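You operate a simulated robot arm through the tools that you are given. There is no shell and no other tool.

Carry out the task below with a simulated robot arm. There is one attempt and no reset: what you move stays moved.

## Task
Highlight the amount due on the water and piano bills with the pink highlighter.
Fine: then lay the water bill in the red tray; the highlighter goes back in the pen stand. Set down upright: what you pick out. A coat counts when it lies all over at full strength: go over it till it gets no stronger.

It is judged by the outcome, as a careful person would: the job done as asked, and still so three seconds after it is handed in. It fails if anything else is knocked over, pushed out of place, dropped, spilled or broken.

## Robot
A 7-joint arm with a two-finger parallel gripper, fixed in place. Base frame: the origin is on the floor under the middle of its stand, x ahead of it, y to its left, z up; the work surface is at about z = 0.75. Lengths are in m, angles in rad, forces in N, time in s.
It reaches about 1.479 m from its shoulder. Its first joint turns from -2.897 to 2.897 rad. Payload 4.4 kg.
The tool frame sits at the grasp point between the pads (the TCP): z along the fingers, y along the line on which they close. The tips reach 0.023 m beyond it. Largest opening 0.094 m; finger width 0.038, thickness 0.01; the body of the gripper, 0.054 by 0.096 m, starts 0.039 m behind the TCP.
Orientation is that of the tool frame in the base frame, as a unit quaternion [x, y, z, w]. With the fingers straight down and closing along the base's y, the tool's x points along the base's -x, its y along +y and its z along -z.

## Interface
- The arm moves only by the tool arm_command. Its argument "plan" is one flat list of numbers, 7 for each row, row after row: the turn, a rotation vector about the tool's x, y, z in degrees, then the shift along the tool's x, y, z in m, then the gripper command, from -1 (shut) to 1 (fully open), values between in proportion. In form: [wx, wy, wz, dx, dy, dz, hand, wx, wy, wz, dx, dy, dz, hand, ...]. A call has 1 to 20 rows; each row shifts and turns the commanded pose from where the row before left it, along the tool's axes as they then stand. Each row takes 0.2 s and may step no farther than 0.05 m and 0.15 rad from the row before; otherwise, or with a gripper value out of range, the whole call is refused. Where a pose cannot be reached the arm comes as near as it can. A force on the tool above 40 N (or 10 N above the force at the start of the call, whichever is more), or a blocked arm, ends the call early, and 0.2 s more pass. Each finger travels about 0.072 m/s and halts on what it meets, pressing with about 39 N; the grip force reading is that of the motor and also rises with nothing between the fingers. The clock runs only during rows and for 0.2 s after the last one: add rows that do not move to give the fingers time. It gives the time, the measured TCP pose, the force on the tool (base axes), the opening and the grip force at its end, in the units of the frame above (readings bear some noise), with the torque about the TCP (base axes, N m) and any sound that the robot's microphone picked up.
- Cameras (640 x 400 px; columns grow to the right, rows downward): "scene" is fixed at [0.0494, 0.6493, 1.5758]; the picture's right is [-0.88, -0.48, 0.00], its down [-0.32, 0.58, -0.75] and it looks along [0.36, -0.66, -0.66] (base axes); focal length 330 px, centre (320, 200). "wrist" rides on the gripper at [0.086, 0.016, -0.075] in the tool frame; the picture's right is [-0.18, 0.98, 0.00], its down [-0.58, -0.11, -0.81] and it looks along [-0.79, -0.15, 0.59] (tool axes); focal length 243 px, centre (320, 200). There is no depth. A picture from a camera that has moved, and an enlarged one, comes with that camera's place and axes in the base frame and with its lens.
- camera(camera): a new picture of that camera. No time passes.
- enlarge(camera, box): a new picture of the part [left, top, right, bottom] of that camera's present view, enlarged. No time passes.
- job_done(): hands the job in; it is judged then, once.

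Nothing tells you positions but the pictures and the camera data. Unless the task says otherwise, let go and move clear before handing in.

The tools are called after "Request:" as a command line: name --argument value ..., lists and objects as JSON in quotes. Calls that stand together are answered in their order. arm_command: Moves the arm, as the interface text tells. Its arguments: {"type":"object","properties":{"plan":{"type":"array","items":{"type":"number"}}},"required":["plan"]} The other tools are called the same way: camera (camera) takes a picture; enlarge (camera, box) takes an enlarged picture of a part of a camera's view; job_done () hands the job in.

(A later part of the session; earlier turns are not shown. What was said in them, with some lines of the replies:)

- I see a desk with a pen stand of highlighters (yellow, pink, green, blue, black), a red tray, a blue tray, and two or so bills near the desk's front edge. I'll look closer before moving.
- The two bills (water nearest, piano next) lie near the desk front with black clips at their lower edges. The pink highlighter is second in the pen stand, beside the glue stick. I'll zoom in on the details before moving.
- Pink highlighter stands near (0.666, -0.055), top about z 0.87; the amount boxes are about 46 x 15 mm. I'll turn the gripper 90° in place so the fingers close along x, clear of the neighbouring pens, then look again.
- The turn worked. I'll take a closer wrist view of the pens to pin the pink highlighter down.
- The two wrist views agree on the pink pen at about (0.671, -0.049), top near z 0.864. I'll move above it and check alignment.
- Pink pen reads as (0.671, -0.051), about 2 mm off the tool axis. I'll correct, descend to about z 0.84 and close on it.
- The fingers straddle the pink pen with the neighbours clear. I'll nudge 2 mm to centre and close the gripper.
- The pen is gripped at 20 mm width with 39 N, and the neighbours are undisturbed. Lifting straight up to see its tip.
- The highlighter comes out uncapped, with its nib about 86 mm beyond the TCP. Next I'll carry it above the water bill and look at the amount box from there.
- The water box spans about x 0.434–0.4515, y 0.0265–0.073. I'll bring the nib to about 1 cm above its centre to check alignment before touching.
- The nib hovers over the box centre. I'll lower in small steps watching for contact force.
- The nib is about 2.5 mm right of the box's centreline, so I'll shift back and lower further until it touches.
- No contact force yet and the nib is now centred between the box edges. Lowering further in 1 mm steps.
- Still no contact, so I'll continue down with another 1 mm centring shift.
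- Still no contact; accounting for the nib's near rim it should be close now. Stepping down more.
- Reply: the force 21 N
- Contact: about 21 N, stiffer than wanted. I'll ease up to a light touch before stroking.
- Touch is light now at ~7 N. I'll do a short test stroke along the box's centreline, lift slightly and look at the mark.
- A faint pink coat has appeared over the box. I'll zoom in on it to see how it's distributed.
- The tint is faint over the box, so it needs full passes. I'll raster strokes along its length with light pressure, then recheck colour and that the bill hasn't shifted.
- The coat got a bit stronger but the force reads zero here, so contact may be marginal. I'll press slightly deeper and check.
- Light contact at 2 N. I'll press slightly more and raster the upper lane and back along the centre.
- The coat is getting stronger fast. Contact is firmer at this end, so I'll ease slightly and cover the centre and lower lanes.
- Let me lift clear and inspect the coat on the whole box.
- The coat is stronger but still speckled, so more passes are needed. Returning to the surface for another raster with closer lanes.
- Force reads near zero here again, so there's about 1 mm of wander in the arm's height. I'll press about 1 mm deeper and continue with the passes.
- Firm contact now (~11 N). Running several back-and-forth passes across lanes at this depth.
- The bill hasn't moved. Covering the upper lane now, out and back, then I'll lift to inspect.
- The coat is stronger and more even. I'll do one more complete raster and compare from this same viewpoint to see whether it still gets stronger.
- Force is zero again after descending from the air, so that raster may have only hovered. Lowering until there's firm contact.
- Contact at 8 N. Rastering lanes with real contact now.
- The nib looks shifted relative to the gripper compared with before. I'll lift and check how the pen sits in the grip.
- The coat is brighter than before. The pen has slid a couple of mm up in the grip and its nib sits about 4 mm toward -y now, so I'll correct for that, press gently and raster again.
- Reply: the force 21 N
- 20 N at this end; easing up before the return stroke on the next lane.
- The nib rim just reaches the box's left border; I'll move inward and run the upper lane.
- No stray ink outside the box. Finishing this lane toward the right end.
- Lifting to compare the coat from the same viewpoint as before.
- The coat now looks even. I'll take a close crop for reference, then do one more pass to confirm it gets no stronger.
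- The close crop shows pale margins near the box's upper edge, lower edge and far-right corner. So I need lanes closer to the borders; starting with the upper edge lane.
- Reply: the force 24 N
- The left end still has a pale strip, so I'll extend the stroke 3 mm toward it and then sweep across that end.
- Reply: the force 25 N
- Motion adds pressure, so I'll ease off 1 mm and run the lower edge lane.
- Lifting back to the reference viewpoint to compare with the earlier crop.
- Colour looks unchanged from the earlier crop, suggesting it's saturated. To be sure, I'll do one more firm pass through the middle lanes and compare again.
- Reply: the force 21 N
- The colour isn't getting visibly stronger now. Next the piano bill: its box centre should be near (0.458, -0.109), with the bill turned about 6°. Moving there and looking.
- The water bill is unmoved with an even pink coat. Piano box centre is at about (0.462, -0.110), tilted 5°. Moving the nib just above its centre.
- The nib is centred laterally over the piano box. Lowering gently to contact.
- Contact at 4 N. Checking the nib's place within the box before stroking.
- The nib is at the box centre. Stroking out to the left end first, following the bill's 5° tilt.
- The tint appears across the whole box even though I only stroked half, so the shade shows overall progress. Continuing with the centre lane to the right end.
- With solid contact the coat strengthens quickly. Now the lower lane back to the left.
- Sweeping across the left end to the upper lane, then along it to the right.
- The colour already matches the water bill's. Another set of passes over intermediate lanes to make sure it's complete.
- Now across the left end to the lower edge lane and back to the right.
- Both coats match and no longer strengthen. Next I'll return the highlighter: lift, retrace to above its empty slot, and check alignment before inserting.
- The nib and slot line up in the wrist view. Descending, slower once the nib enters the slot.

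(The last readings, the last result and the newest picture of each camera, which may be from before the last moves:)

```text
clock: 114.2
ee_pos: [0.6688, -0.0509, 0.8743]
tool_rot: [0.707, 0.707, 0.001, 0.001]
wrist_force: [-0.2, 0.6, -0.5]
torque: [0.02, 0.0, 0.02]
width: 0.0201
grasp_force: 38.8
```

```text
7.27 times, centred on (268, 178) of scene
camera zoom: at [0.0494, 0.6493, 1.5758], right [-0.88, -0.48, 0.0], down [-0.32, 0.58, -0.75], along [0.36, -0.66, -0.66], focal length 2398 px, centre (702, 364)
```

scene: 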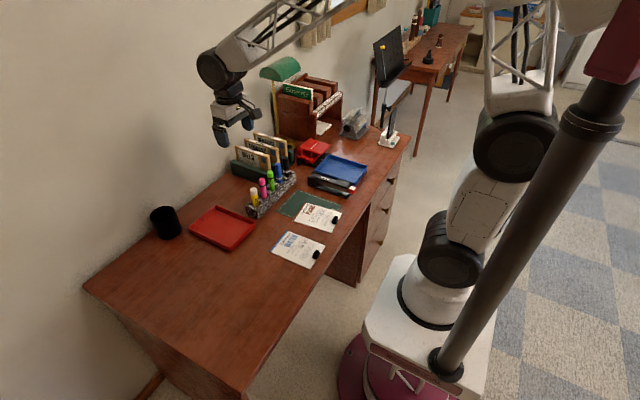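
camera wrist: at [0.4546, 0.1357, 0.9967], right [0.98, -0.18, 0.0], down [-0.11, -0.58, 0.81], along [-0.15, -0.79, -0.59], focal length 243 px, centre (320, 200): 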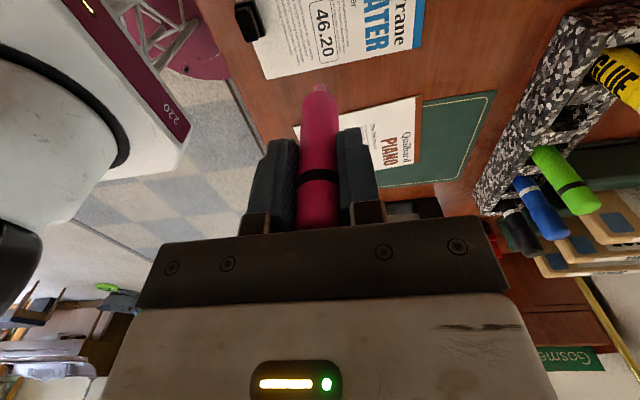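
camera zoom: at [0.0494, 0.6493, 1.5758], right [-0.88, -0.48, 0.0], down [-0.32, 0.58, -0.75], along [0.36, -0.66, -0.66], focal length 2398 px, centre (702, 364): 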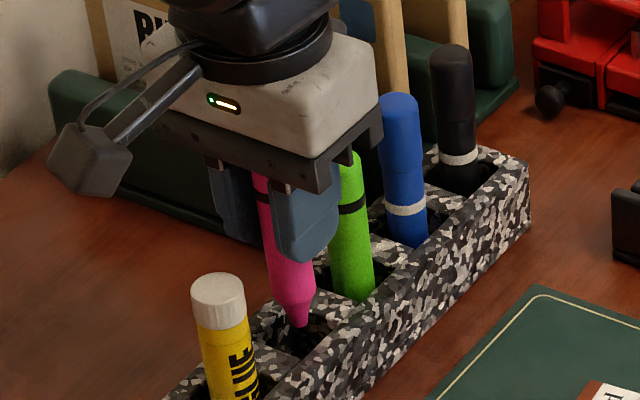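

The nib is at the mouth of its slot. Continuing down slowly.

Request:
arm_command --plan '[0, 0, 0, 0, 0, 0.008, -1, 0, 0, 0, 0, 0, 0.008, -1, 0, 0, 0, 0, 0, 0.008, -1, 0, 0, 0, 0, 0, 0.006, -1, 0, 0, 0, 0, 0, 0.004, -1, 0, 0, 0, 0, 0, 0, -1]'

Request:
enlarge --camera "scene" --box '[245, 150, 290, 205]'

Request:
enlarge --camera "wrist" --box '[240, 40, 400, 240]'

```text
clock: 115.6
ee_pos: [0.6685, -0.05, 0.8395]
tool_rot: [0.707, 0.707, 0.0, -0.001]
wrist_force: [-0.3, 0.3, -0.9]
torque: [0.01, 0.0, -0.01]
width: 0.0198
grasp_force: 38.9
```

```text
7.27 times, centred on (268, 178) of scene
camera zoom: at [0.0494, 0.6493, 1.5758], right [-0.88, -0.48, 0.0], down [-0.32, 0.58, -0.75], along [0.36, -0.66, -0.66], focal length 2398 px, centre (702, 364)
```

zoom: 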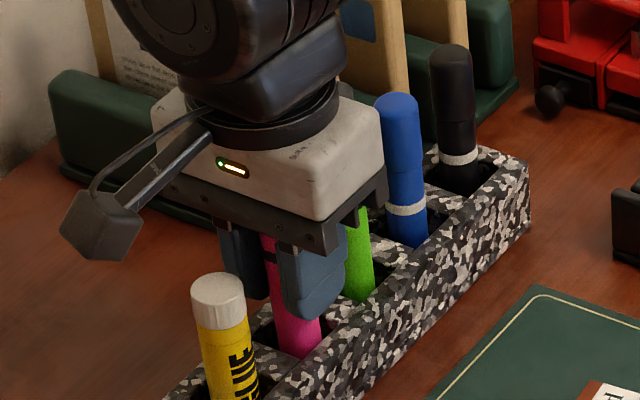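

```text
2.00 times, centred on (320, 140) of wrist
camera zoom: at [0.685, 0.0371, 0.9129], right [0.98, -0.18, 0.0], down [-0.11, -0.58, 0.81], along [-0.15, -0.79, -0.59], focal length 485 px, centre (320, 320)
```

zoom: 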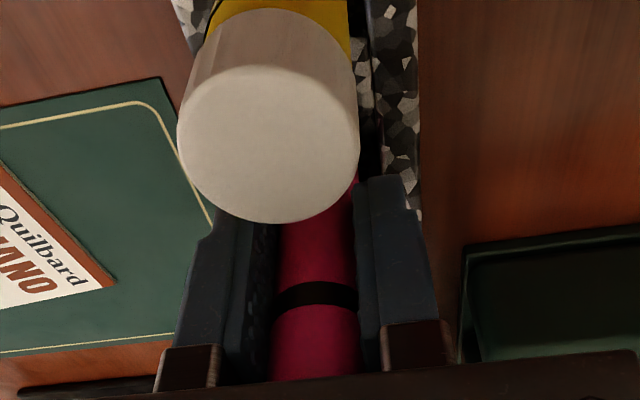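

In the slot with no contact yet. Lowering the last few mm to the floor.

Request:
arm_command --plan '[0, 0, 0, 0, 0, 0.002, -1, 0, 0, 0, 0, 0, 0.0015, -1, 0, 0, 0, 0, 0, 0, -1]'

```text
clock: 116.4
ee_pos: [0.6685, -0.0486, 0.8368]
tool_rot: [0.707, 0.707, -0.001, 0.0]
wrist_force: [0.5, -0.4, -0.6]
torque: [0.02, -0.01, 0.01]
width: 0.0201
grasp_force: 38.9
```

Request:
arm_command --plan '[0, 0, 0, 0, 0, 0.001, -1, 0, 0, 0, 0, 0, 0.001, -1, 0, 0, 0, 0, 0, 0, -1]'

```text
clock: 117.2
ee_pos: [0.6682, -0.0487, 0.8356]
tool_rot: [0.707, 0.707, 0.0, 0.0]
wrist_force: [-0.4, 0.0, 0.0]
torque: [0.02, -0.04, 0.0]
width: 0.0198
grasp_force: 39.0
```

Request:
arm_command --plan '[0, 0, 0, 0, 0, 0.001, -1, 0, 0, 0, 0, 0, 0.0005, -1, 0, 0, 0, 0, 0, 0, -1]'

```text
clock: 118.0
ee_pos: [0.6692, -0.0487, 0.8338]
tool_rot: [0.707, 0.707, 0.001, 0.001]
wrist_force: [-2.1, 1.2, 12.0]
torque: [0.05, 0.16, 0.02]
width: 0.0201
grasp_force: 39.4
```

Floor contact. Easing up slightly and opening the fingers gently.

Request:
arm_command --plan '[0, 0, 0, 0, 0, -0.0008, -1, 0, 0, 0, 0, 0, 0, -0.5, 0, 0, 0, 0, 0, 0, -0.3, 0, 0, 0, 0, 0, 0, 0, 0, 0, 0, 0, 0, 0, 0.4, 0, 0, 0, 0, 0, 0, 0.4]'

Request:
enlarge --camera "scene" --box '[245, 150, 290, 205]'

Request:
enlarge --camera "wrist" --box '[240, 40, 400, 240]'

```text
clock: 119.4
ee_pos: [0.6692, -0.0474, 0.8345]
tool_rot: [0.707, 0.707, -0.001, 0.0]
wrist_force: [-0.3, -0.1, -0.5]
torque: [0.02, -0.01, -0.02]
width: 0.0656
grasp_force: 0.0
```

```text
7.27 times, centred on (268, 178) of scene
camera zoom: at [0.0494, 0.6493, 1.5758], right [-0.88, -0.48, 0.0], down [-0.32, 0.58, -0.75], along [0.36, -0.66, -0.66], focal length 2398 px, centre (702, 364)
```

zoom: 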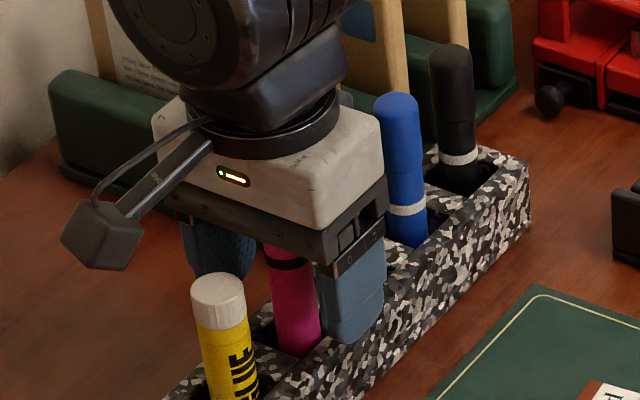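

```text
2.00 times, centred on (320, 140) of wrist
camera zoom: at [0.6854, 0.0372, 0.9077], right [0.98, -0.18, 0.0], down [-0.11, -0.58, 0.81], along [-0.15, -0.79, -0.59], focal length 485 px, centre (320, 320)
```

zoom: 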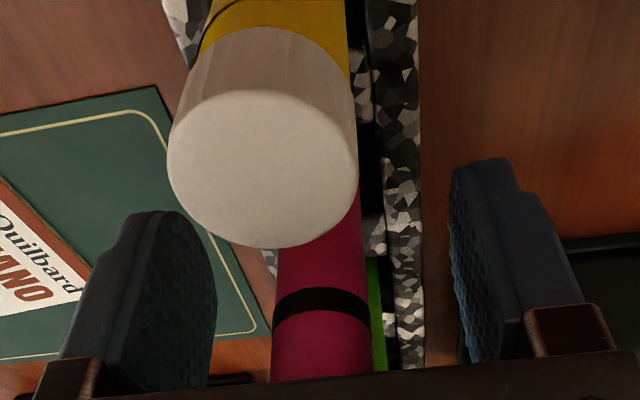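

Released with the pen standing in its slot. Backing straight up, then checking the stand.

Request:
arm_command --plan '[0, 0, 0, 0, 0, -0.02, 0.4, 0, 0, 0, 0, 0, -0.04, 0.4, 0, 0, 0, 0, 0, -0.045, 0.4, 0, 0, 0, 0, 0, -0.045, 0.4, 0, 0, 0, 0, 0, 0, 0.4]'

Request:
enlarge --camera "scene" --box '[236, 140, 300, 220]'

Request:
camera --camera "wrist"

Request:
camera --camera "scene"

```text
clock: 120.6
ee_pos: [0.6673, -0.0484, 0.9855]
tool_rot: [0.707, 0.707, -0.001, 0.0]
wrist_force: [0.3, -0.2, -0.3]
torque: [-0.01, 0.01, -0.04]
width: 0.0657
grasp_force: 0.1
```

```text
5.00 times, centred on (268, 180) of scene
camera zoom: at [0.0494, 0.6493, 1.5758], right [-0.88, -0.48, 0.0], down [-0.32, 0.58, -0.75], along [0.36, -0.66, -0.66], focal length 1649 px, centre (580, 300)
```

zoom: 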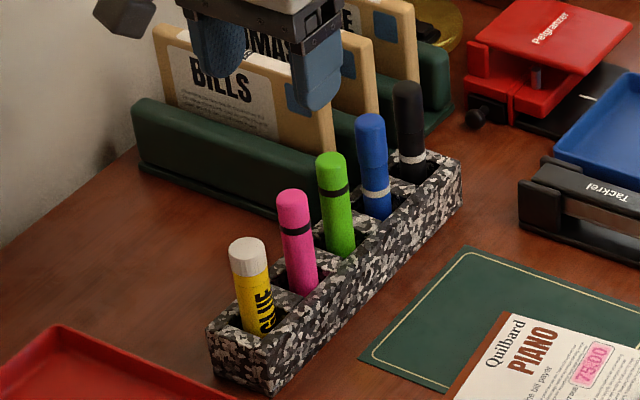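

```text
taken
camera wrist: at [0.685, 0.0382, 1.0578], right [0.98, -0.18, 0.0], down [-0.11, -0.58, 0.81], along [-0.15, -0.79, -0.59], focal length 243 px, centre (320, 200)
```

wrist: 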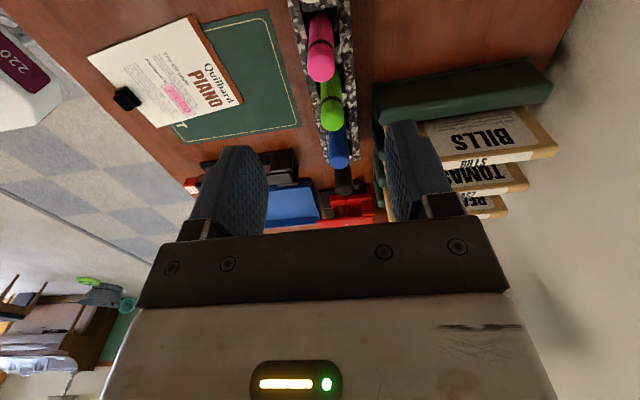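

```text
taken
```

scene: 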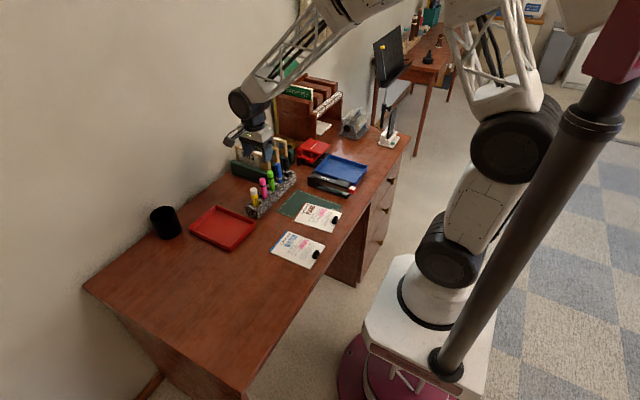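

The highlighter stands upright in its slot with nothing else disturbed. Next the water bill: I'll look closely at its black knob and at the red tray.

Request:
enlarge --camera "scene" --box '[300, 242, 332, 264]'

Request:
enlarge --camera "scene" --box '[180, 195, 268, 260]'

Request:
enlarge --camera "scene" --box '[268, 228, 332, 268]'

```text
16.00 times, centred on (316, 253) of scene
camera zoom: at [0.0494, 0.6493, 1.5758], right [-0.88, -0.48, 0.0], down [-0.32, 0.58, -0.75], along [0.36, -0.66, -0.66], focal length 5276 px, centre (384, -648)
```

zoom: 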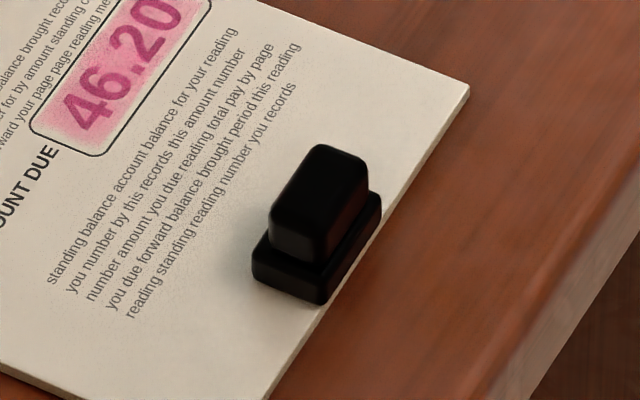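

```text
6.15 times, centred on (224, 228) of scene
camera zoom: at [0.0494, 0.6493, 1.5758], right [-0.88, -0.48, 0.0], down [-0.32, 0.58, -0.75], along [0.36, -0.66, -0.66], focal length 2029 px, centre (911, 31)
```

zoom: 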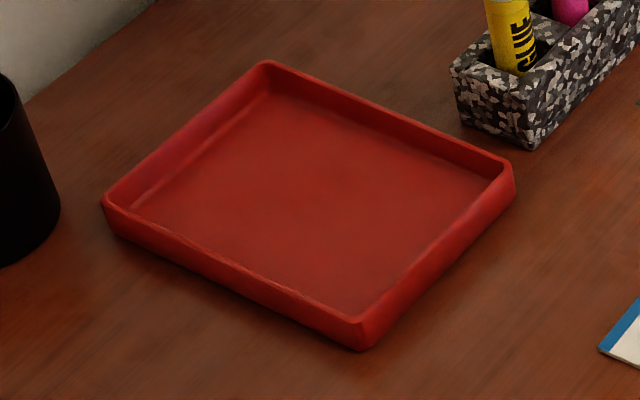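

```text
10.00 times, centred on (300, 248) of scene
camera zoom: at [0.0494, 0.6493, 1.5758], right [-0.88, -0.48, 0.0], down [-0.32, 0.58, -0.75], along [0.36, -0.66, -0.66], focal length 3297 px, centre (520, -280)
```

zoom: 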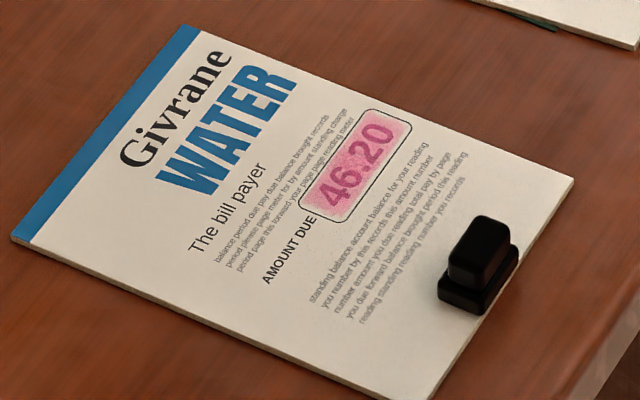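

The knob is stepped: a roughly 25 x 17 mm base with an upper block about 18 x 11 mm, near (0.386, 0.073). I'll move above it and align with the wrist view.

Request:
arm_command --plan '[0, 0, 0, 0.0173, -0.0402, 0.0122, 0.4, 0, 0, 0, 0.0173, -0.0402, 0.0122, 0.4, 0, 0, 0, 0.0173, -0.0402, 0.0122, 0.4, 0, 0, 0, 0.0173, -0.0402, 0.0122, 0.4, 0, 0, 0, 0.0173, -0.0402, 0.0122, 0.4, 0, 0, 0, 0.0173, -0.0402, 0.0122, 0.4, 0, 0, 0, 0.0173, -0.0402, 0.0122, 0.4, 0, 0, 0, 0, 0, 0, 0.4, 0, 0, 0, 0, 0, 0, 0.4]'

Request:
camera --camera "wrist"

Request:
enlarge --camera "wrist" --box '[240, 0, 400, 100]'

Request:
enlarge --camera "scene" --box '[260, 190, 350, 270]'

```text
clock: 122.6
ee_pos: [0.3864, 0.071, 0.8997]
tool_rot: [0.708, 0.707, 0.0, 0.0]
wrist_force: [0.2, -0.7, -0.2]
torque: [0.01, 0.0, -0.03]
width: 0.0658
grasp_force: 0.0
```

```text
taken
camera wrist: at [0.4039, 0.1576, 0.972], right [0.98, -0.18, 0.0], down [-0.11, -0.58, 0.81], along [-0.15, -0.79, -0.59], focal length 243 px, centre (320, 200)
```

wrist: 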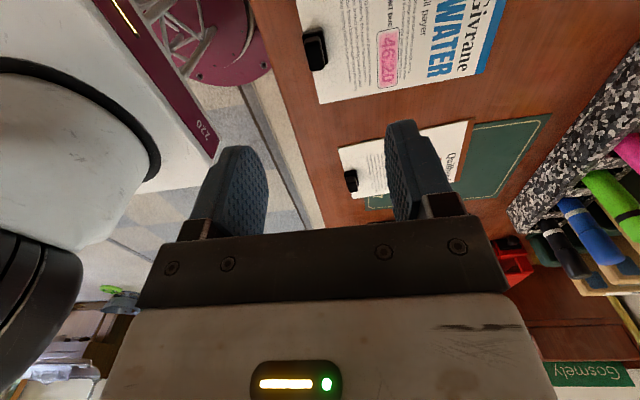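

```text
4.00 times, centred on (320, 50) of wrist
camera zoom: at [0.4039, 0.1576, 0.972], right [0.98, -0.18, 0.0], down [-0.11, -0.58, 0.81], along [-0.15, -0.79, -0.59], focal length 970 px, centre (320, 800)
```

zoom: 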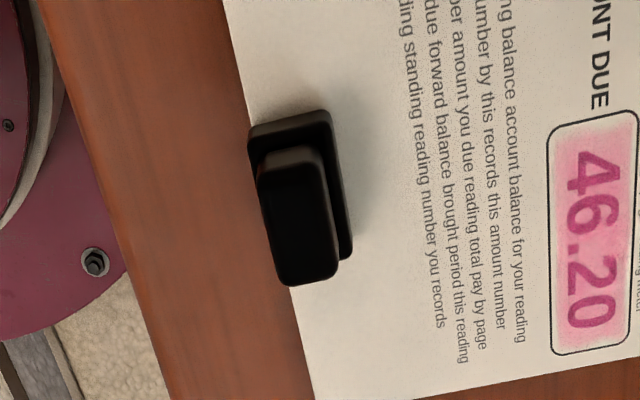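

```text
5.00 times, centred on (305, 230) of scene
camera zoom: at [0.0494, 0.6493, 1.5758], right [-0.88, -0.48, 0.0], down [-0.32, 0.58, -0.75], along [0.36, -0.66, -0.66], focal length 1649 px, centre (395, 50)
```

zoom: 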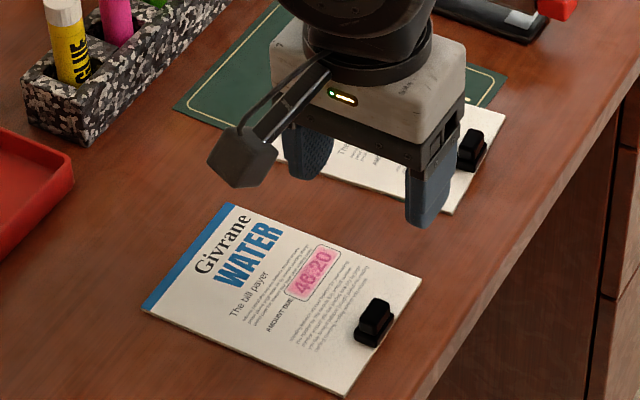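

The knob is about 4 mm toward the robot and 1 mm left of the tool axis. Correcting and descending to just above it for another look.

Request:
arm_command --plan '[0, 0, 0, 0.0013, -0.0039, 0.03, 0.4, 0, 0, 0, 0, 0, 0.035, 0.4, 0, 0, 0, 0, 0, 0, 0.2, 0, 0, 0, 0, 0, 0, 0.0]'

Request:
enlarge --camera "wrist" --box '[240, 40, 400, 240]'

Request:
enlarge --camera "wrist" --box '[270, 40, 370, 110]'

Request:
enlarge --camera "scene" --box '[290, 220, 340, 270]'

```text
clock: 123.6
ee_pos: [0.3839, 0.0727, 0.8342]
tool_rot: [0.707, 0.707, 0.001, 0.001]
wrist_force: [0.2, -0.7, 0.8]
torque: [-0.04, 0.01, 0.03]
width: 0.047
grasp_force: 0.1
```

```text
2.00 times, centred on (320, 140) of wrist
camera zoom: at [0.4005, 0.1586, 0.9079], right [0.98, -0.18, 0.0], down [-0.11, -0.58, 0.81], along [-0.15, -0.79, -0.59], focal length 485 px, centre (320, 320)
```

zoom: 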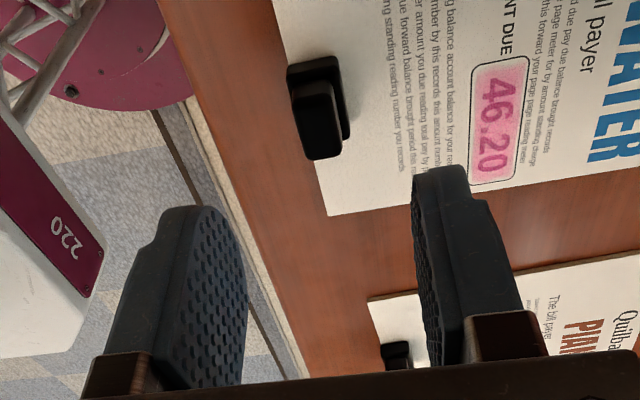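

```text
5.71 times, centred on (320, 75) of wrist
camera zoom: at [0.4005, 0.1586, 0.9079], right [0.98, -0.18, 0.0], down [-0.11, -0.58, 0.81], along [-0.15, -0.79, -0.59], focal length 1386 px, centre (320, 914)
```

zoom: 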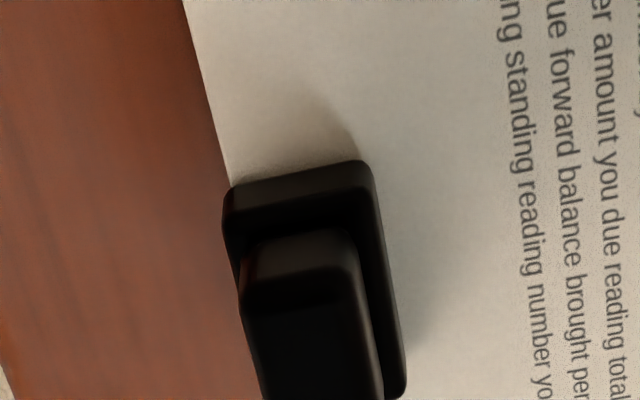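

```text
8.00 times, centred on (315, 245) of scene
camera zoom: at [0.0494, 0.6493, 1.5758], right [-0.88, -0.48, 0.0], down [-0.32, 0.58, -0.75], along [0.36, -0.66, -0.66], focal length 2638 px, centre (360, -160)
```

zoom: 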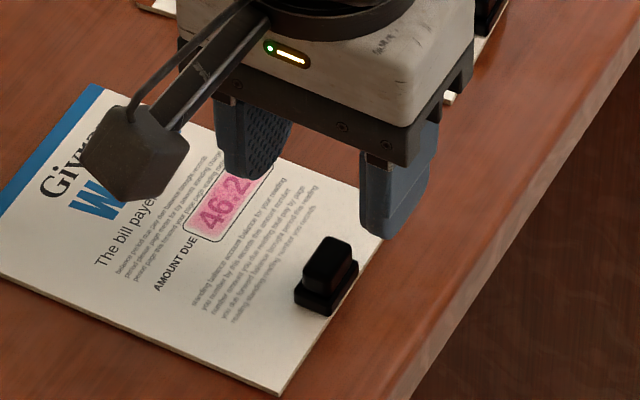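

Aligned in x; I'll nudge 2 mm in y and descend until the fingertips straddle the knob's upper block.

Request:
arm_command --plan '[0, 0, 0, 0.002, 0, 0.02, 0.0, 0, 0, 0, 0, 0, 0.016, 0.0, 0, 0, 0, 0, 0, 0.007, 0.0, 0, 0, 0, 0, 0, 0, 0.0, 0, 0, 0, 0, 0, 0, 0.0]'

Request:
enlarge --camera "wrist" --box '[240, 40, 400, 240]'

Request:
enlarge --camera "scene" --box '[290, 230, 340, 270]'

```text
clock: 124.8
ee_pos: [0.3821, 0.0741, 0.7901]
tool_rot: [0.707, 0.707, -0.001, 0.0]
wrist_force: [0.4, 0.1, -0.4]
torque: [0.0, -0.01, 0.01]
width: 0.047
grasp_force: 0.0
```

```text
2.00 times, centred on (320, 140) of wrist
camera zoom: at [0.3994, 0.1604, 0.8633], right [0.98, -0.18, 0.0], down [-0.11, -0.58, 0.81], along [-0.15, -0.79, -0.59], focal length 485 px, centre (320, 320)
```

zoom: 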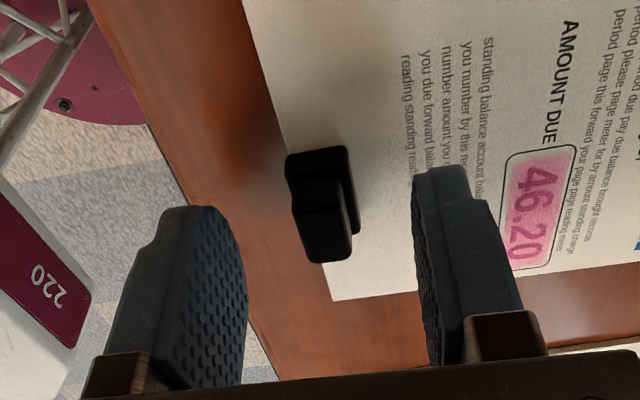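

```text
10.00 times, centred on (315, 250) of scene
camera zoom: at [0.0494, 0.6493, 1.5758], right [-0.88, -0.48, 0.0], down [-0.32, 0.58, -0.75], along [0.36, -0.66, -0.66], focal length 3297 px, centre (370, -300)
```

zoom: 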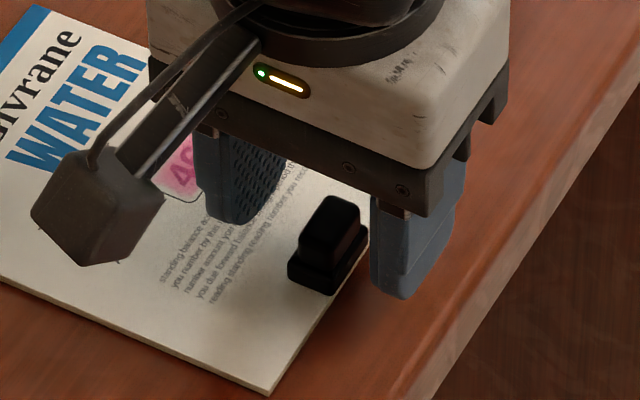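

The knob sits between the fingers. Lowering 3 mm more and closing gently on the upper block.

Request:
arm_command --plan '[0, 0, 0, 0, 0, 0.003, 0.0, 0, 0, 0, 0, 0, 0, -0.3, 0, 0, 0, 0, 0, 0, -0.6, 0, 0, 0, 0, 0, 0, -1, 0, 0, 0, 0, 0, 0, -1, 0, 0, 0, 0, 0, 0, -1]'

Request:
enlarge --camera "wrist" --box '[240, 40, 400, 240]'

Request:
enlarge --camera "scene" --box '[290, 230, 340, 270]'

```text
clock: 126.2
ee_pos: [0.3813, 0.0749, 0.7885]
tool_rot: [0.707, 0.707, 0.0, 0.001]
wrist_force: [-1.4, 0.8, 1.9]
torque: [0.04, -0.02, 0.01]
width: 0.0128
grasp_force: 38.8
```

```text
2.00 times, centred on (320, 140) of wrist
camera zoom: at [0.3992, 0.161, 0.8605], right [0.98, -0.18, 0.0], down [-0.11, -0.58, 0.81], along [-0.15, -0.79, -0.59], focal length 485 px, centre (320, 320)
```

zoom: 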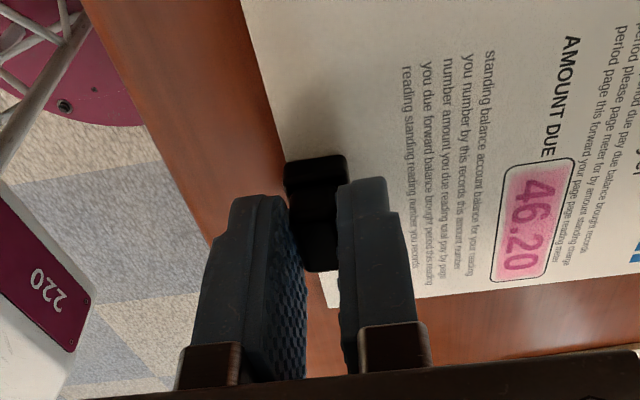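

```text
10.00 times, centred on (315, 250) of scene
camera zoom: at [0.0494, 0.6493, 1.5758], right [-0.88, -0.48, 0.0], down [-0.32, 0.58, -0.75], along [0.36, -0.66, -0.66], focal length 3297 px, centre (370, -300)
```

zoom: 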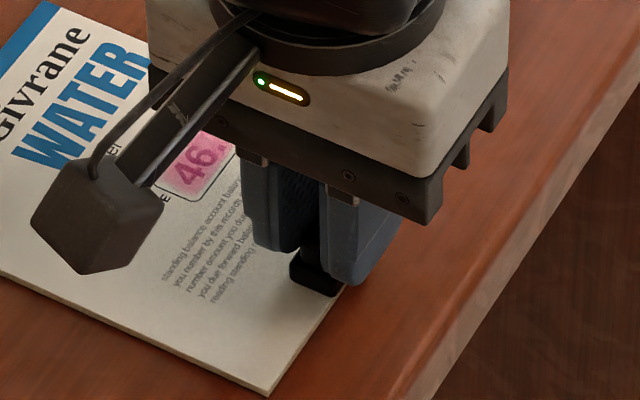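

Gripped the upper block at 13 mm width. Lifting slowly a couple of cm and checking that the bill stays level.

Request:
arm_command --plan '[0, 0, 0, 0, 0, -0.005, -1, 0, 0, 0, 0, 0, -0.008, -1, 0, 0, 0, 0, 0, -0.012, -1, 0, 0, 0, 0, 0, 0, -1]'

Request:
enlarge --camera "scene" --box '[260, 190, 350, 270]'

Request:
camera --camera "wrist"

```text
clock: 127.2
ee_pos: [0.3833, 0.0761, 0.8123]
tool_rot: [0.707, 0.707, 0.0, 0.0]
wrist_force: [0.2, 0.6, -0.6]
torque: [0.03, 0.03, 0.04]
width: 0.0124
grasp_force: 38.9
```

```text
5.00 times, centred on (305, 230) of scene
camera zoom: at [0.0494, 0.6493, 1.5758], right [-0.88, -0.48, 0.0], down [-0.32, 0.58, -0.75], along [0.36, -0.66, -0.66], focal length 1649 px, centre (395, 50)
```

zoom: 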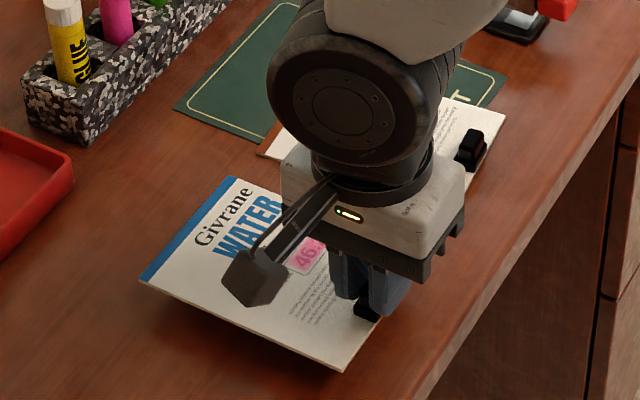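

```text
taken
camera wrist: at [0.3997, 0.1612, 0.8855], right [0.98, -0.18, 0.0], down [-0.11, -0.58, 0.81], along [-0.15, -0.79, -0.59], focal length 243 px, centre (320, 200)
```

wrist: 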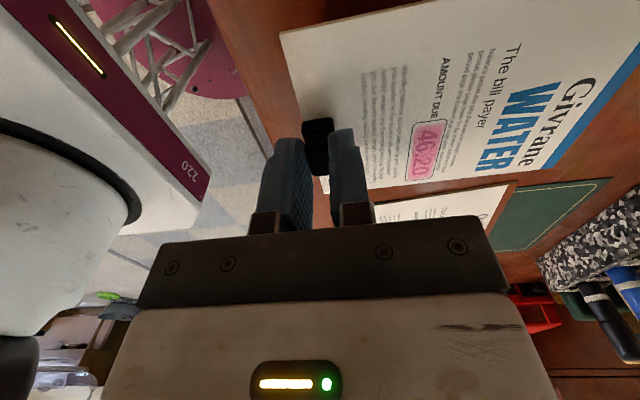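

The bill lifts level. I'll raise it clear, shift it left, then carry it forward over the red tray and check alignment there.

Request:
arm_command --plan '[0, 0, 0, 0, 0, -0.02, -1, 0, 0, 0, 0, 0, -0.03, -1, 0, 0, 0, 0.0175, 0, 0, -1, 0, 0, 0, 0.0175, 0, 0, -1, 0, 0, 0, 0.0175, 0, 0, -1, 0, 0, 0, 0, 0.0302, 0, -1, 0, 0, 0, 0, 0.0302, 0, -1, 0, 0, 0, 0, 0.0302, 0, -1, 0, 0, 0, 0, 0.0302, 0, -1, 0, 0, 0, 0, 0.0302, 0, -1, 0, 0, 0, 0, 0.0302, 0, -1, 0, 0, 0, 0, 0.0302, 0, -1, 0, 0, 0, 0, 0.0302, 0, -1, 0, 0, 0, 0, 0.0302, 0, -1, 0, 0, 0, 0, 0, 0, -1, 0, 0, 0, 0, 0, 0, -1]'

Request:
enlarge --camera "scene" --box '[165, 160, 277, 250]'

Request:
camera --camera "wrist"

Request:
camera --camera "scene"

```text
clock: 130.6
ee_pos: [0.6553, 0.1269, 0.864]
tool_rot: [0.707, 0.707, 0.0, -0.001]
wrist_force: [0.2, 0.5, -0.4]
torque: [-0.01, 0.05, 0.03]
width: 0.0128
grasp_force: 38.6
```

```text
4.44 times, centred on (221, 205) of scene
camera zoom: at [0.0494, 0.6493, 1.5758], right [-0.88, -0.48, 0.0], down [-0.32, 0.58, -0.75], along [0.36, -0.66, -0.66], focal length 1465 px, centre (760, 178)
```

zoom: 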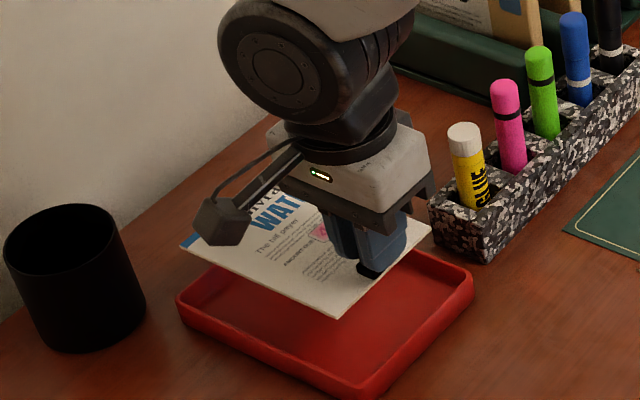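

```text
taken
camera wrist: at [0.6715, 0.2133, 0.9367], right [0.98, -0.18, 0.0], down [-0.11, -0.58, 0.81], along [-0.15, -0.79, -0.59], focal length 243 px, centre (320, 200)
```

wrist: 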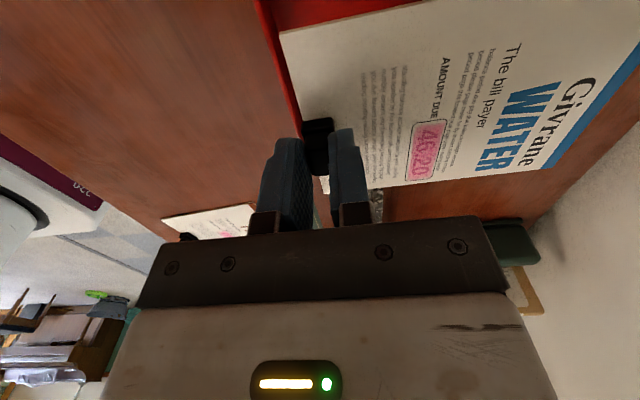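

```text
taken
```

scene: 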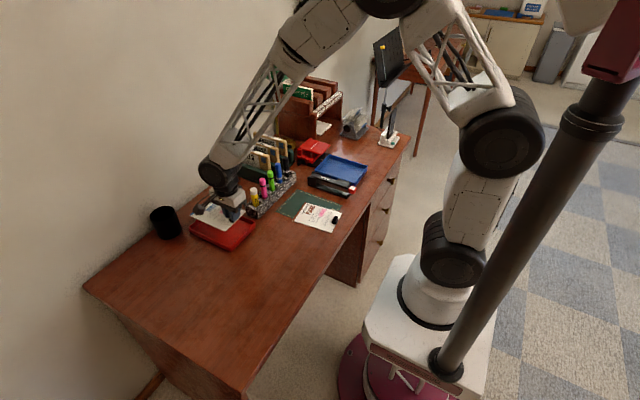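

The bill is nearly centred over the tray; I'll lower it to just above the rim and compare edges again.

Request:
arm_command --plan '[0, 0, 0, -0.003, 0, 0.013, -1, 0, 0, 0, 0, 0, 0.013, -1, 0, 0, 0, 0, 0, 0.012, -1, 0, 0, 0, 0, 0, 0, -1, 0, 0, 0, 0, 0, 0, -1]'

Request:
enlarge --camera "scene" --box '[175, 180, 271, 255]'

Request:
camera --camera "wrist"

Request:
enlarge --camera "wrist" --box '[240, 0, 640, 230]'

```text
clock: 131.8
ee_pos: [0.6551, 0.123, 0.8262]
tool_rot: [0.707, 0.707, 0.001, 0.0]
wrist_force: [-0.6, 0.4, -0.5]
torque: [0.0, 0.06, -0.04]
width: 0.0129
grasp_force: 38.6
```

```text
5.33 times, centred on (223, 218) of scene
camera zoom: at [0.0494, 0.6493, 1.5758], right [-0.88, -0.48, 0.0], down [-0.32, 0.58, -0.75], along [0.36, -0.66, -0.66], focal length 1758 px, centre (837, 107)
```

zoom: 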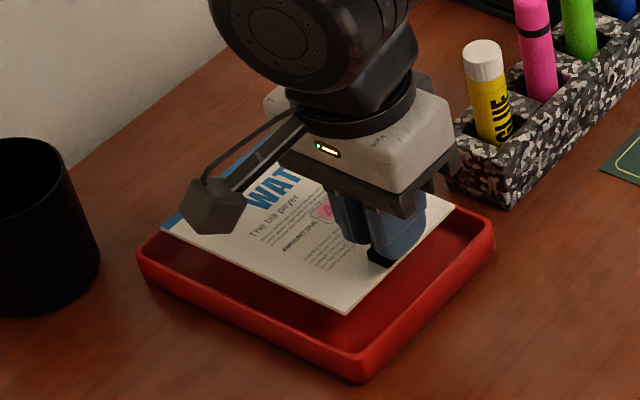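

```text
taken
camera wrist: at [0.6723, 0.2094, 0.899], right [0.98, -0.18, 0.0], down [-0.11, -0.58, 0.81], along [-0.15, -0.79, -0.59], focal length 243 px, centre (320, 200)
```

wrist: 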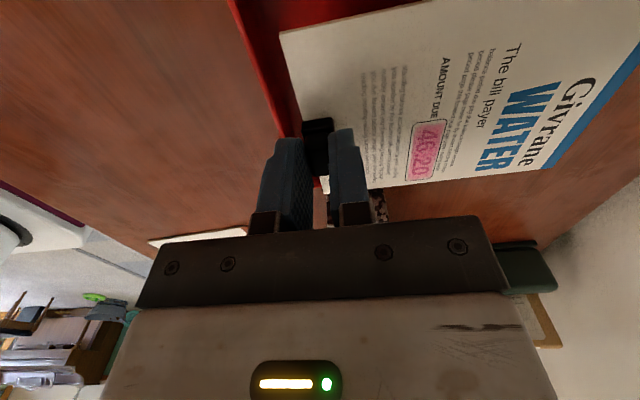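

```text
1.60 times, centred on (440, 115) of wrist
camera zoom: at [0.6723, 0.2094, 0.899], right [0.98, -0.18, 0.0], down [-0.11, -0.58, 0.81], along [-0.15, -0.79, -0.59], focal length 388 px, centre (128, 336)
```

zoom: 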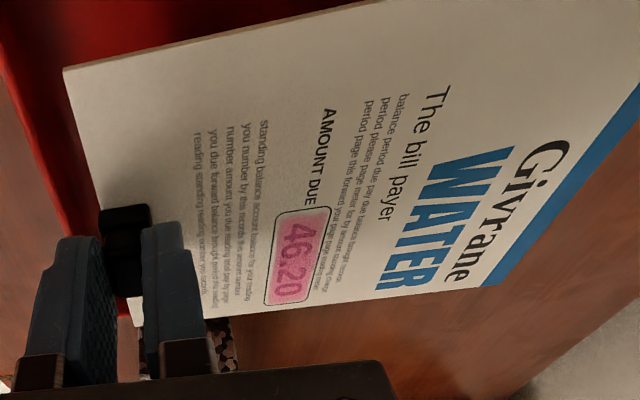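

The bill is centred over the tray to within a couple of mm. I'll shift slightly for finger room, then lower it inside.

Request:
arm_command --plan '[0, 0, 0, -0.0015, 0.003, 0, -1, 0, 0, 0, 0, 0, 0.01, -1, 0, 0, 0, 0, 0, 0.01, -1, 0, 0, 0, 0, 0, 0, -1, 0, 0, 0, 0, 0, 0, -1]'

Request:
enlarge --camera "scene" --box '[175, 180, 271, 255]'

Request:
enlarge --camera "wrist" --box '[200, 0, 400, 200]'

```text
clock: 133.0
ee_pos: [0.6584, 0.1239, 0.8073]
tool_rot: [0.707, 0.707, 0.001, 0.001]
wrist_force: [-0.6, -0.1, -0.9]
torque: [0.01, 0.01, 0.03]
width: 0.013
grasp_force: 39.0
```

```text
5.33 times, centred on (223, 218) of scene
camera zoom: at [0.0494, 0.6493, 1.5758], right [-0.88, -0.48, 0.0], down [-0.32, 0.58, -0.75], along [0.36, -0.66, -0.66], focal length 1758 px, centre (837, 107)
```

zoom: 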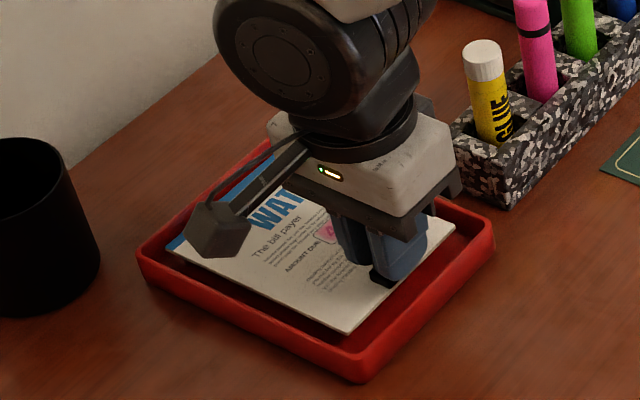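

```text
2.00 times, centred on (300, 100) of wrist
camera zoom: at [0.6751, 0.2095, 0.8792], right [0.98, -0.18, 0.0], down [-0.11, -0.58, 0.81], along [-0.15, -0.79, -0.59], focal length 485 px, centre (360, 400)
```

zoom: 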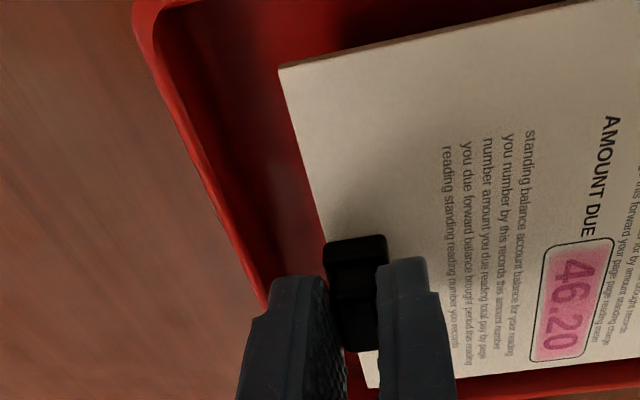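

The bill is inside the tray walls on all sides. Lowering the rest of the way gently until it touches the floor.

Request:
arm_command --plan '[0, 0, 0, 0, 0, 0.005, -1, 0, 0, 0, 0, 0, 0.004, -1, 0, 0, 0, 0, 0, 0.002, -1, 0, 0, 0, 0, 0, 0, -1]'

```text
clock: 134.0
ee_pos: [0.6574, 0.1233, 0.795]
tool_rot: [0.707, 0.707, 0.0, 0.001]
wrist_force: [0.1, 0.1, -0.7]
torque: [0.01, 0.06, 0.0]
width: 0.0129
grasp_force: 39.2
```

Request:
arm_command --plan '[0, 0, 0, 0, 0, 0.001, -1, 0, 0, 0, 0, 0, 0.001, -1, 0, 0, 0, 0, 0, 0, -1]'

Request:
enlarge --camera "wrist" --box '[200, 0, 400, 200]'

Request:
enlarge --camera "scene" --box '[175, 180, 271, 255]'

```text
clock: 134.8
ee_pos: [0.6582, 0.1239, 0.7923]
tool_rot: [0.707, 0.707, 0.001, 0.0]
wrist_force: [-3.2, -2.1, 9.6]
torque: [0.11, 0.08, 0.03]
width: 0.0131
grasp_force: 39.1
```

```text
2.00 times, centred on (300, 100) of wrist
camera zoom: at [0.6749, 0.2097, 0.8654], right [0.98, -0.18, 0.0], down [-0.11, -0.58, 0.81], along [-0.15, -0.79, -0.59], focal length 485 px, centre (360, 400)
```

zoom: 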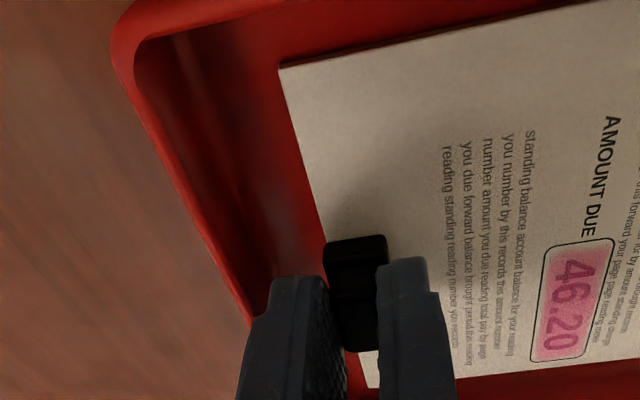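

```text
5.33 times, centred on (223, 218) of scene
camera zoom: at [0.0494, 0.6493, 1.5758], right [-0.88, -0.48, 0.0], down [-0.32, 0.58, -0.75], along [0.36, -0.66, -0.66], focal length 1758 px, centre (837, 107)
```

zoom: 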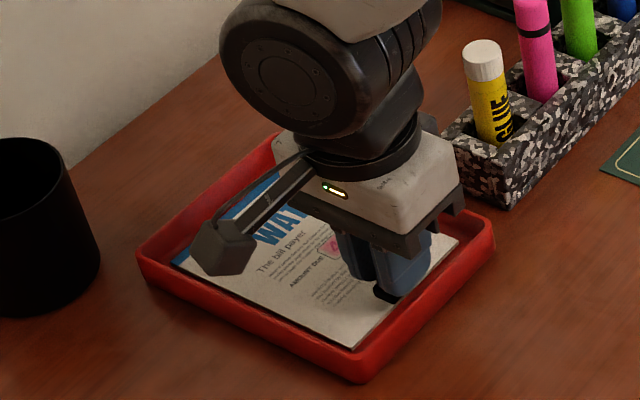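

The bill rests flat on the tray floor. I'll open just a few mm, since the near wall is close to one finger, and rise straight up.

Request:
arm_command --plan '[0, 0, 0, 0, 0, -0.0008, -1, 0, 0, 0, 0, 0, 0, -0.66, 0, 0, 0, 0, 0, 0, -0.62, 0, 0, 0, 0, 0, 0, -0.62]'

Request:
enlarge --camera "wrist" --box '[200, 0, 400, 200]'

```text
clock: 135.8
ee_pos: [0.6563, 0.1229, 0.7925]
tool_rot: [0.707, 0.707, 0.0, 0.0]
wrist_force: [0.5, 0.0, -0.3]
torque: [0.02, 0.04, 0.0]
width: 0.018
grasp_force: 0.1
```

```text
2.00 times, centred on (300, 100) of wrist
camera zoom: at [0.6745, 0.2091, 0.8654], right [0.98, -0.18, 0.0], down [-0.11, -0.58, 0.81], along [-0.15, -0.79, -0.59], focal length 485 px, centre (360, 400)
```

zoom: 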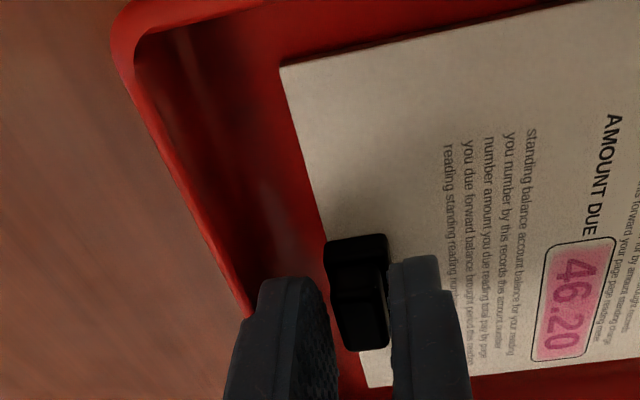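

Fingers are clear of the knob on both sides. Rising straight up slowly.

Request:
arm_command --plan '[0, 0, 0, 0, 0, -0.004, -0.62, 0, 0, 0, 0, 0, -0.008, -0.62, 0, 0, 0, 0, 0, -0.015, -0.62, 0, 0, 0, 0, 0, -0.03, -0.62, 0, 0, 0, 0, 0, 0, -0.62]'

Request:
enlarge --camera "wrist" --box '[200, 0, 400, 200]'

Request:
enlarge --camera "scene" --box '[175, 180, 271, 255]'

```text
clock: 137.0
ee_pos: [0.6572, 0.1236, 0.8522]
tool_rot: [0.707, 0.707, 0.001, 0.0]
wrist_force: [0.6, -0.4, 0.4]
torque: [-0.01, -0.03, 0.03]
width: 0.0178
grasp_force: 0.0
```

```text
2.00 times, centred on (300, 100) of wrist
camera zoom: at [0.6738, 0.2095, 0.9241], right [0.98, -0.18, 0.0], down [-0.11, -0.58, 0.81], along [-0.15, -0.79, -0.59], focal length 485 px, centre (360, 400)
```

zoom: 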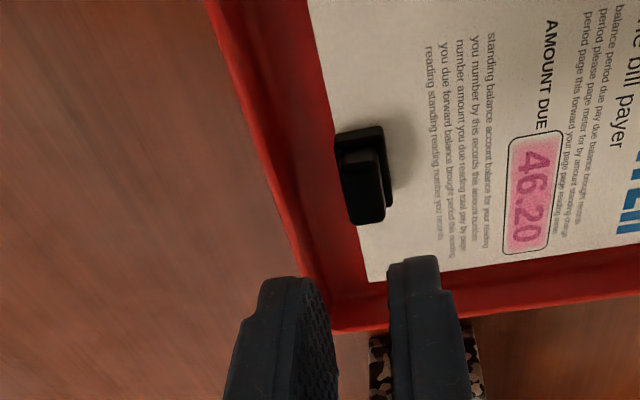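

```text
5.33 times, centred on (223, 218) of scene
camera zoom: at [0.0494, 0.6493, 1.5758], right [-0.88, -0.48, 0.0], down [-0.32, 0.58, -0.75], along [0.36, -0.66, -0.66], focal length 1758 px, centre (837, 107)
```

zoom: 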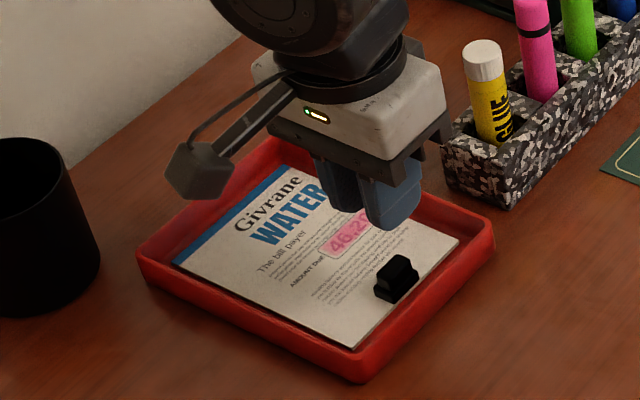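

The bill lies flat in the red tray and the gripper is free. I'll move up and away, then check everything once more.

Request:
arm_command --plan '[0, 0, 0, 0, 0, -0.045, -0.62, 0, 0, 0, 0, 0, -0.045, -0.62, 0, 0, 0, 0, 0, -0.045, -0.62, 0, 0, 0, 0, -0.04, -0.02, -0.3, 0, 0, 0, 0, -0.045, 0, 0, 0, 0, 0, 0, -0.045, 0, 0.4, 0, 0, 0, 0, -0.045, 0, 0.4, 0, 0, 0, 0, 0, 0, 0.4]'

Request:
camera --camera "scene"

Request:
enlarge --camera "scene" --box '[170, 160, 298, 250]'

Request:
enlarge --camera "scene" --box '[270, 180, 360, 250]'

Request:
enlarge --camera "scene" --box '[204, 205, 254, 245]'

```text
clock: 138.8
ee_pos: [0.4843, 0.1269, 1.0049]
tool_rot: [0.707, 0.708, 0.001, 0.001]
wrist_force: [-0.4, 0.2, 0.1]
torque: [0.03, -0.01, 0.0]
width: 0.0657
grasp_force: 0.2
```

```text
taken
```

scene: 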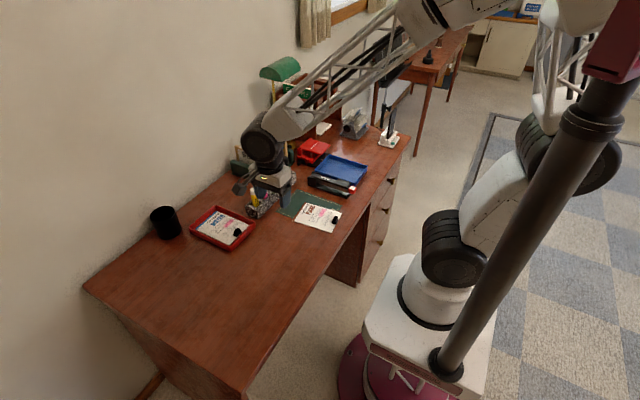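

```text
4.44 times, centred on (234, 205) of scene
camera zoom: at [0.0494, 0.6493, 1.5758], right [-0.88, -0.48, 0.0], down [-0.32, 0.58, -0.75], along [0.36, -0.66, -0.66], focal length 1465 px, centre (702, 178)
```

zoom: 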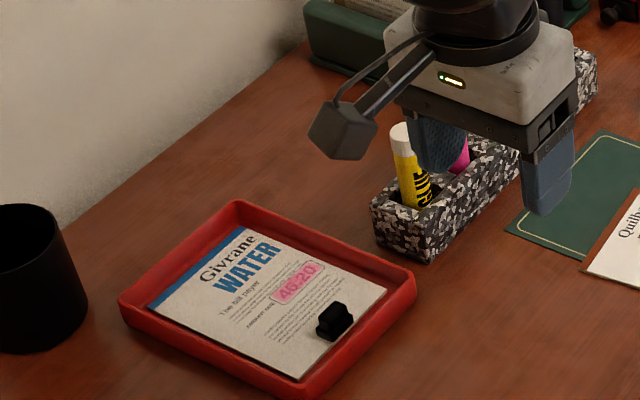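

```text
5.71 times, centred on (315, 215) of scene
camera zoom: at [0.0494, 0.6493, 1.5758], right [-0.88, -0.48, 0.0], down [-0.32, 0.58, -0.75], along [0.36, -0.66, -0.66], focal length 1884 px, centre (349, 114)
```

zoom: 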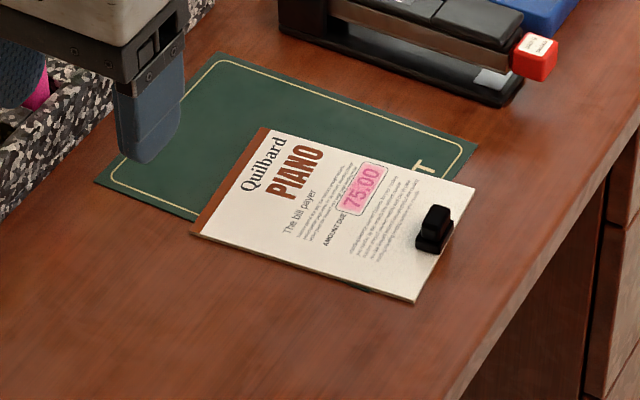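

```text
10.00 times, centred on (229, 225) of scene
camera zoom: at [0.0494, 0.6493, 1.5758], right [-0.88, -0.48, 0.0], down [-0.32, 0.58, -0.75], along [0.36, -0.66, -0.66], focal length 3297 px, centre (1230, -50)
```

zoom: 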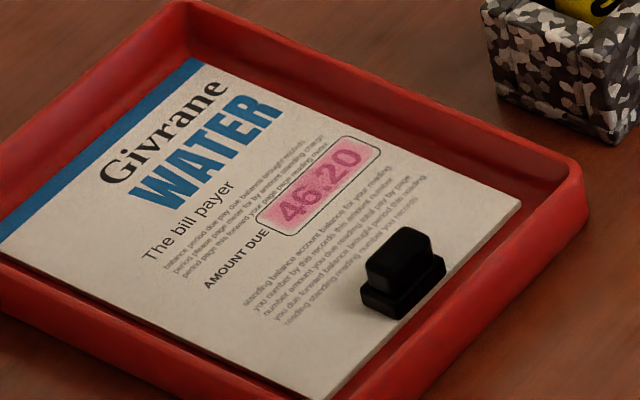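

Both amounts show a full, even pink coat. The water bill lies flat in the red tray, the highlighter stands upright in its slot, and nothing else has moved. The gripper is empty and clear, so I'm handing in.

Request:
job_done

```text
The job is handed in.
```

The job is handed in, and everything you asked for was in place in the last pictures.

- **Highlighting:** The amount due on the water bill (46.20) and on the piano bill (75.00) both carry an even pink coat. I went over each until I could see no further change in strength. A thin strip right along the printed box line stays pale on both bills even after passes along the edges.
- **Water bill:** It lies flat and face up in the red tray, clear of the walls.
- **Highlighter:** It stands upright in its original slot in the pen stand.
- **Everything else:** I saw nothing knocked over or moved out of place. The gripper is empty and well clear of the desk items.
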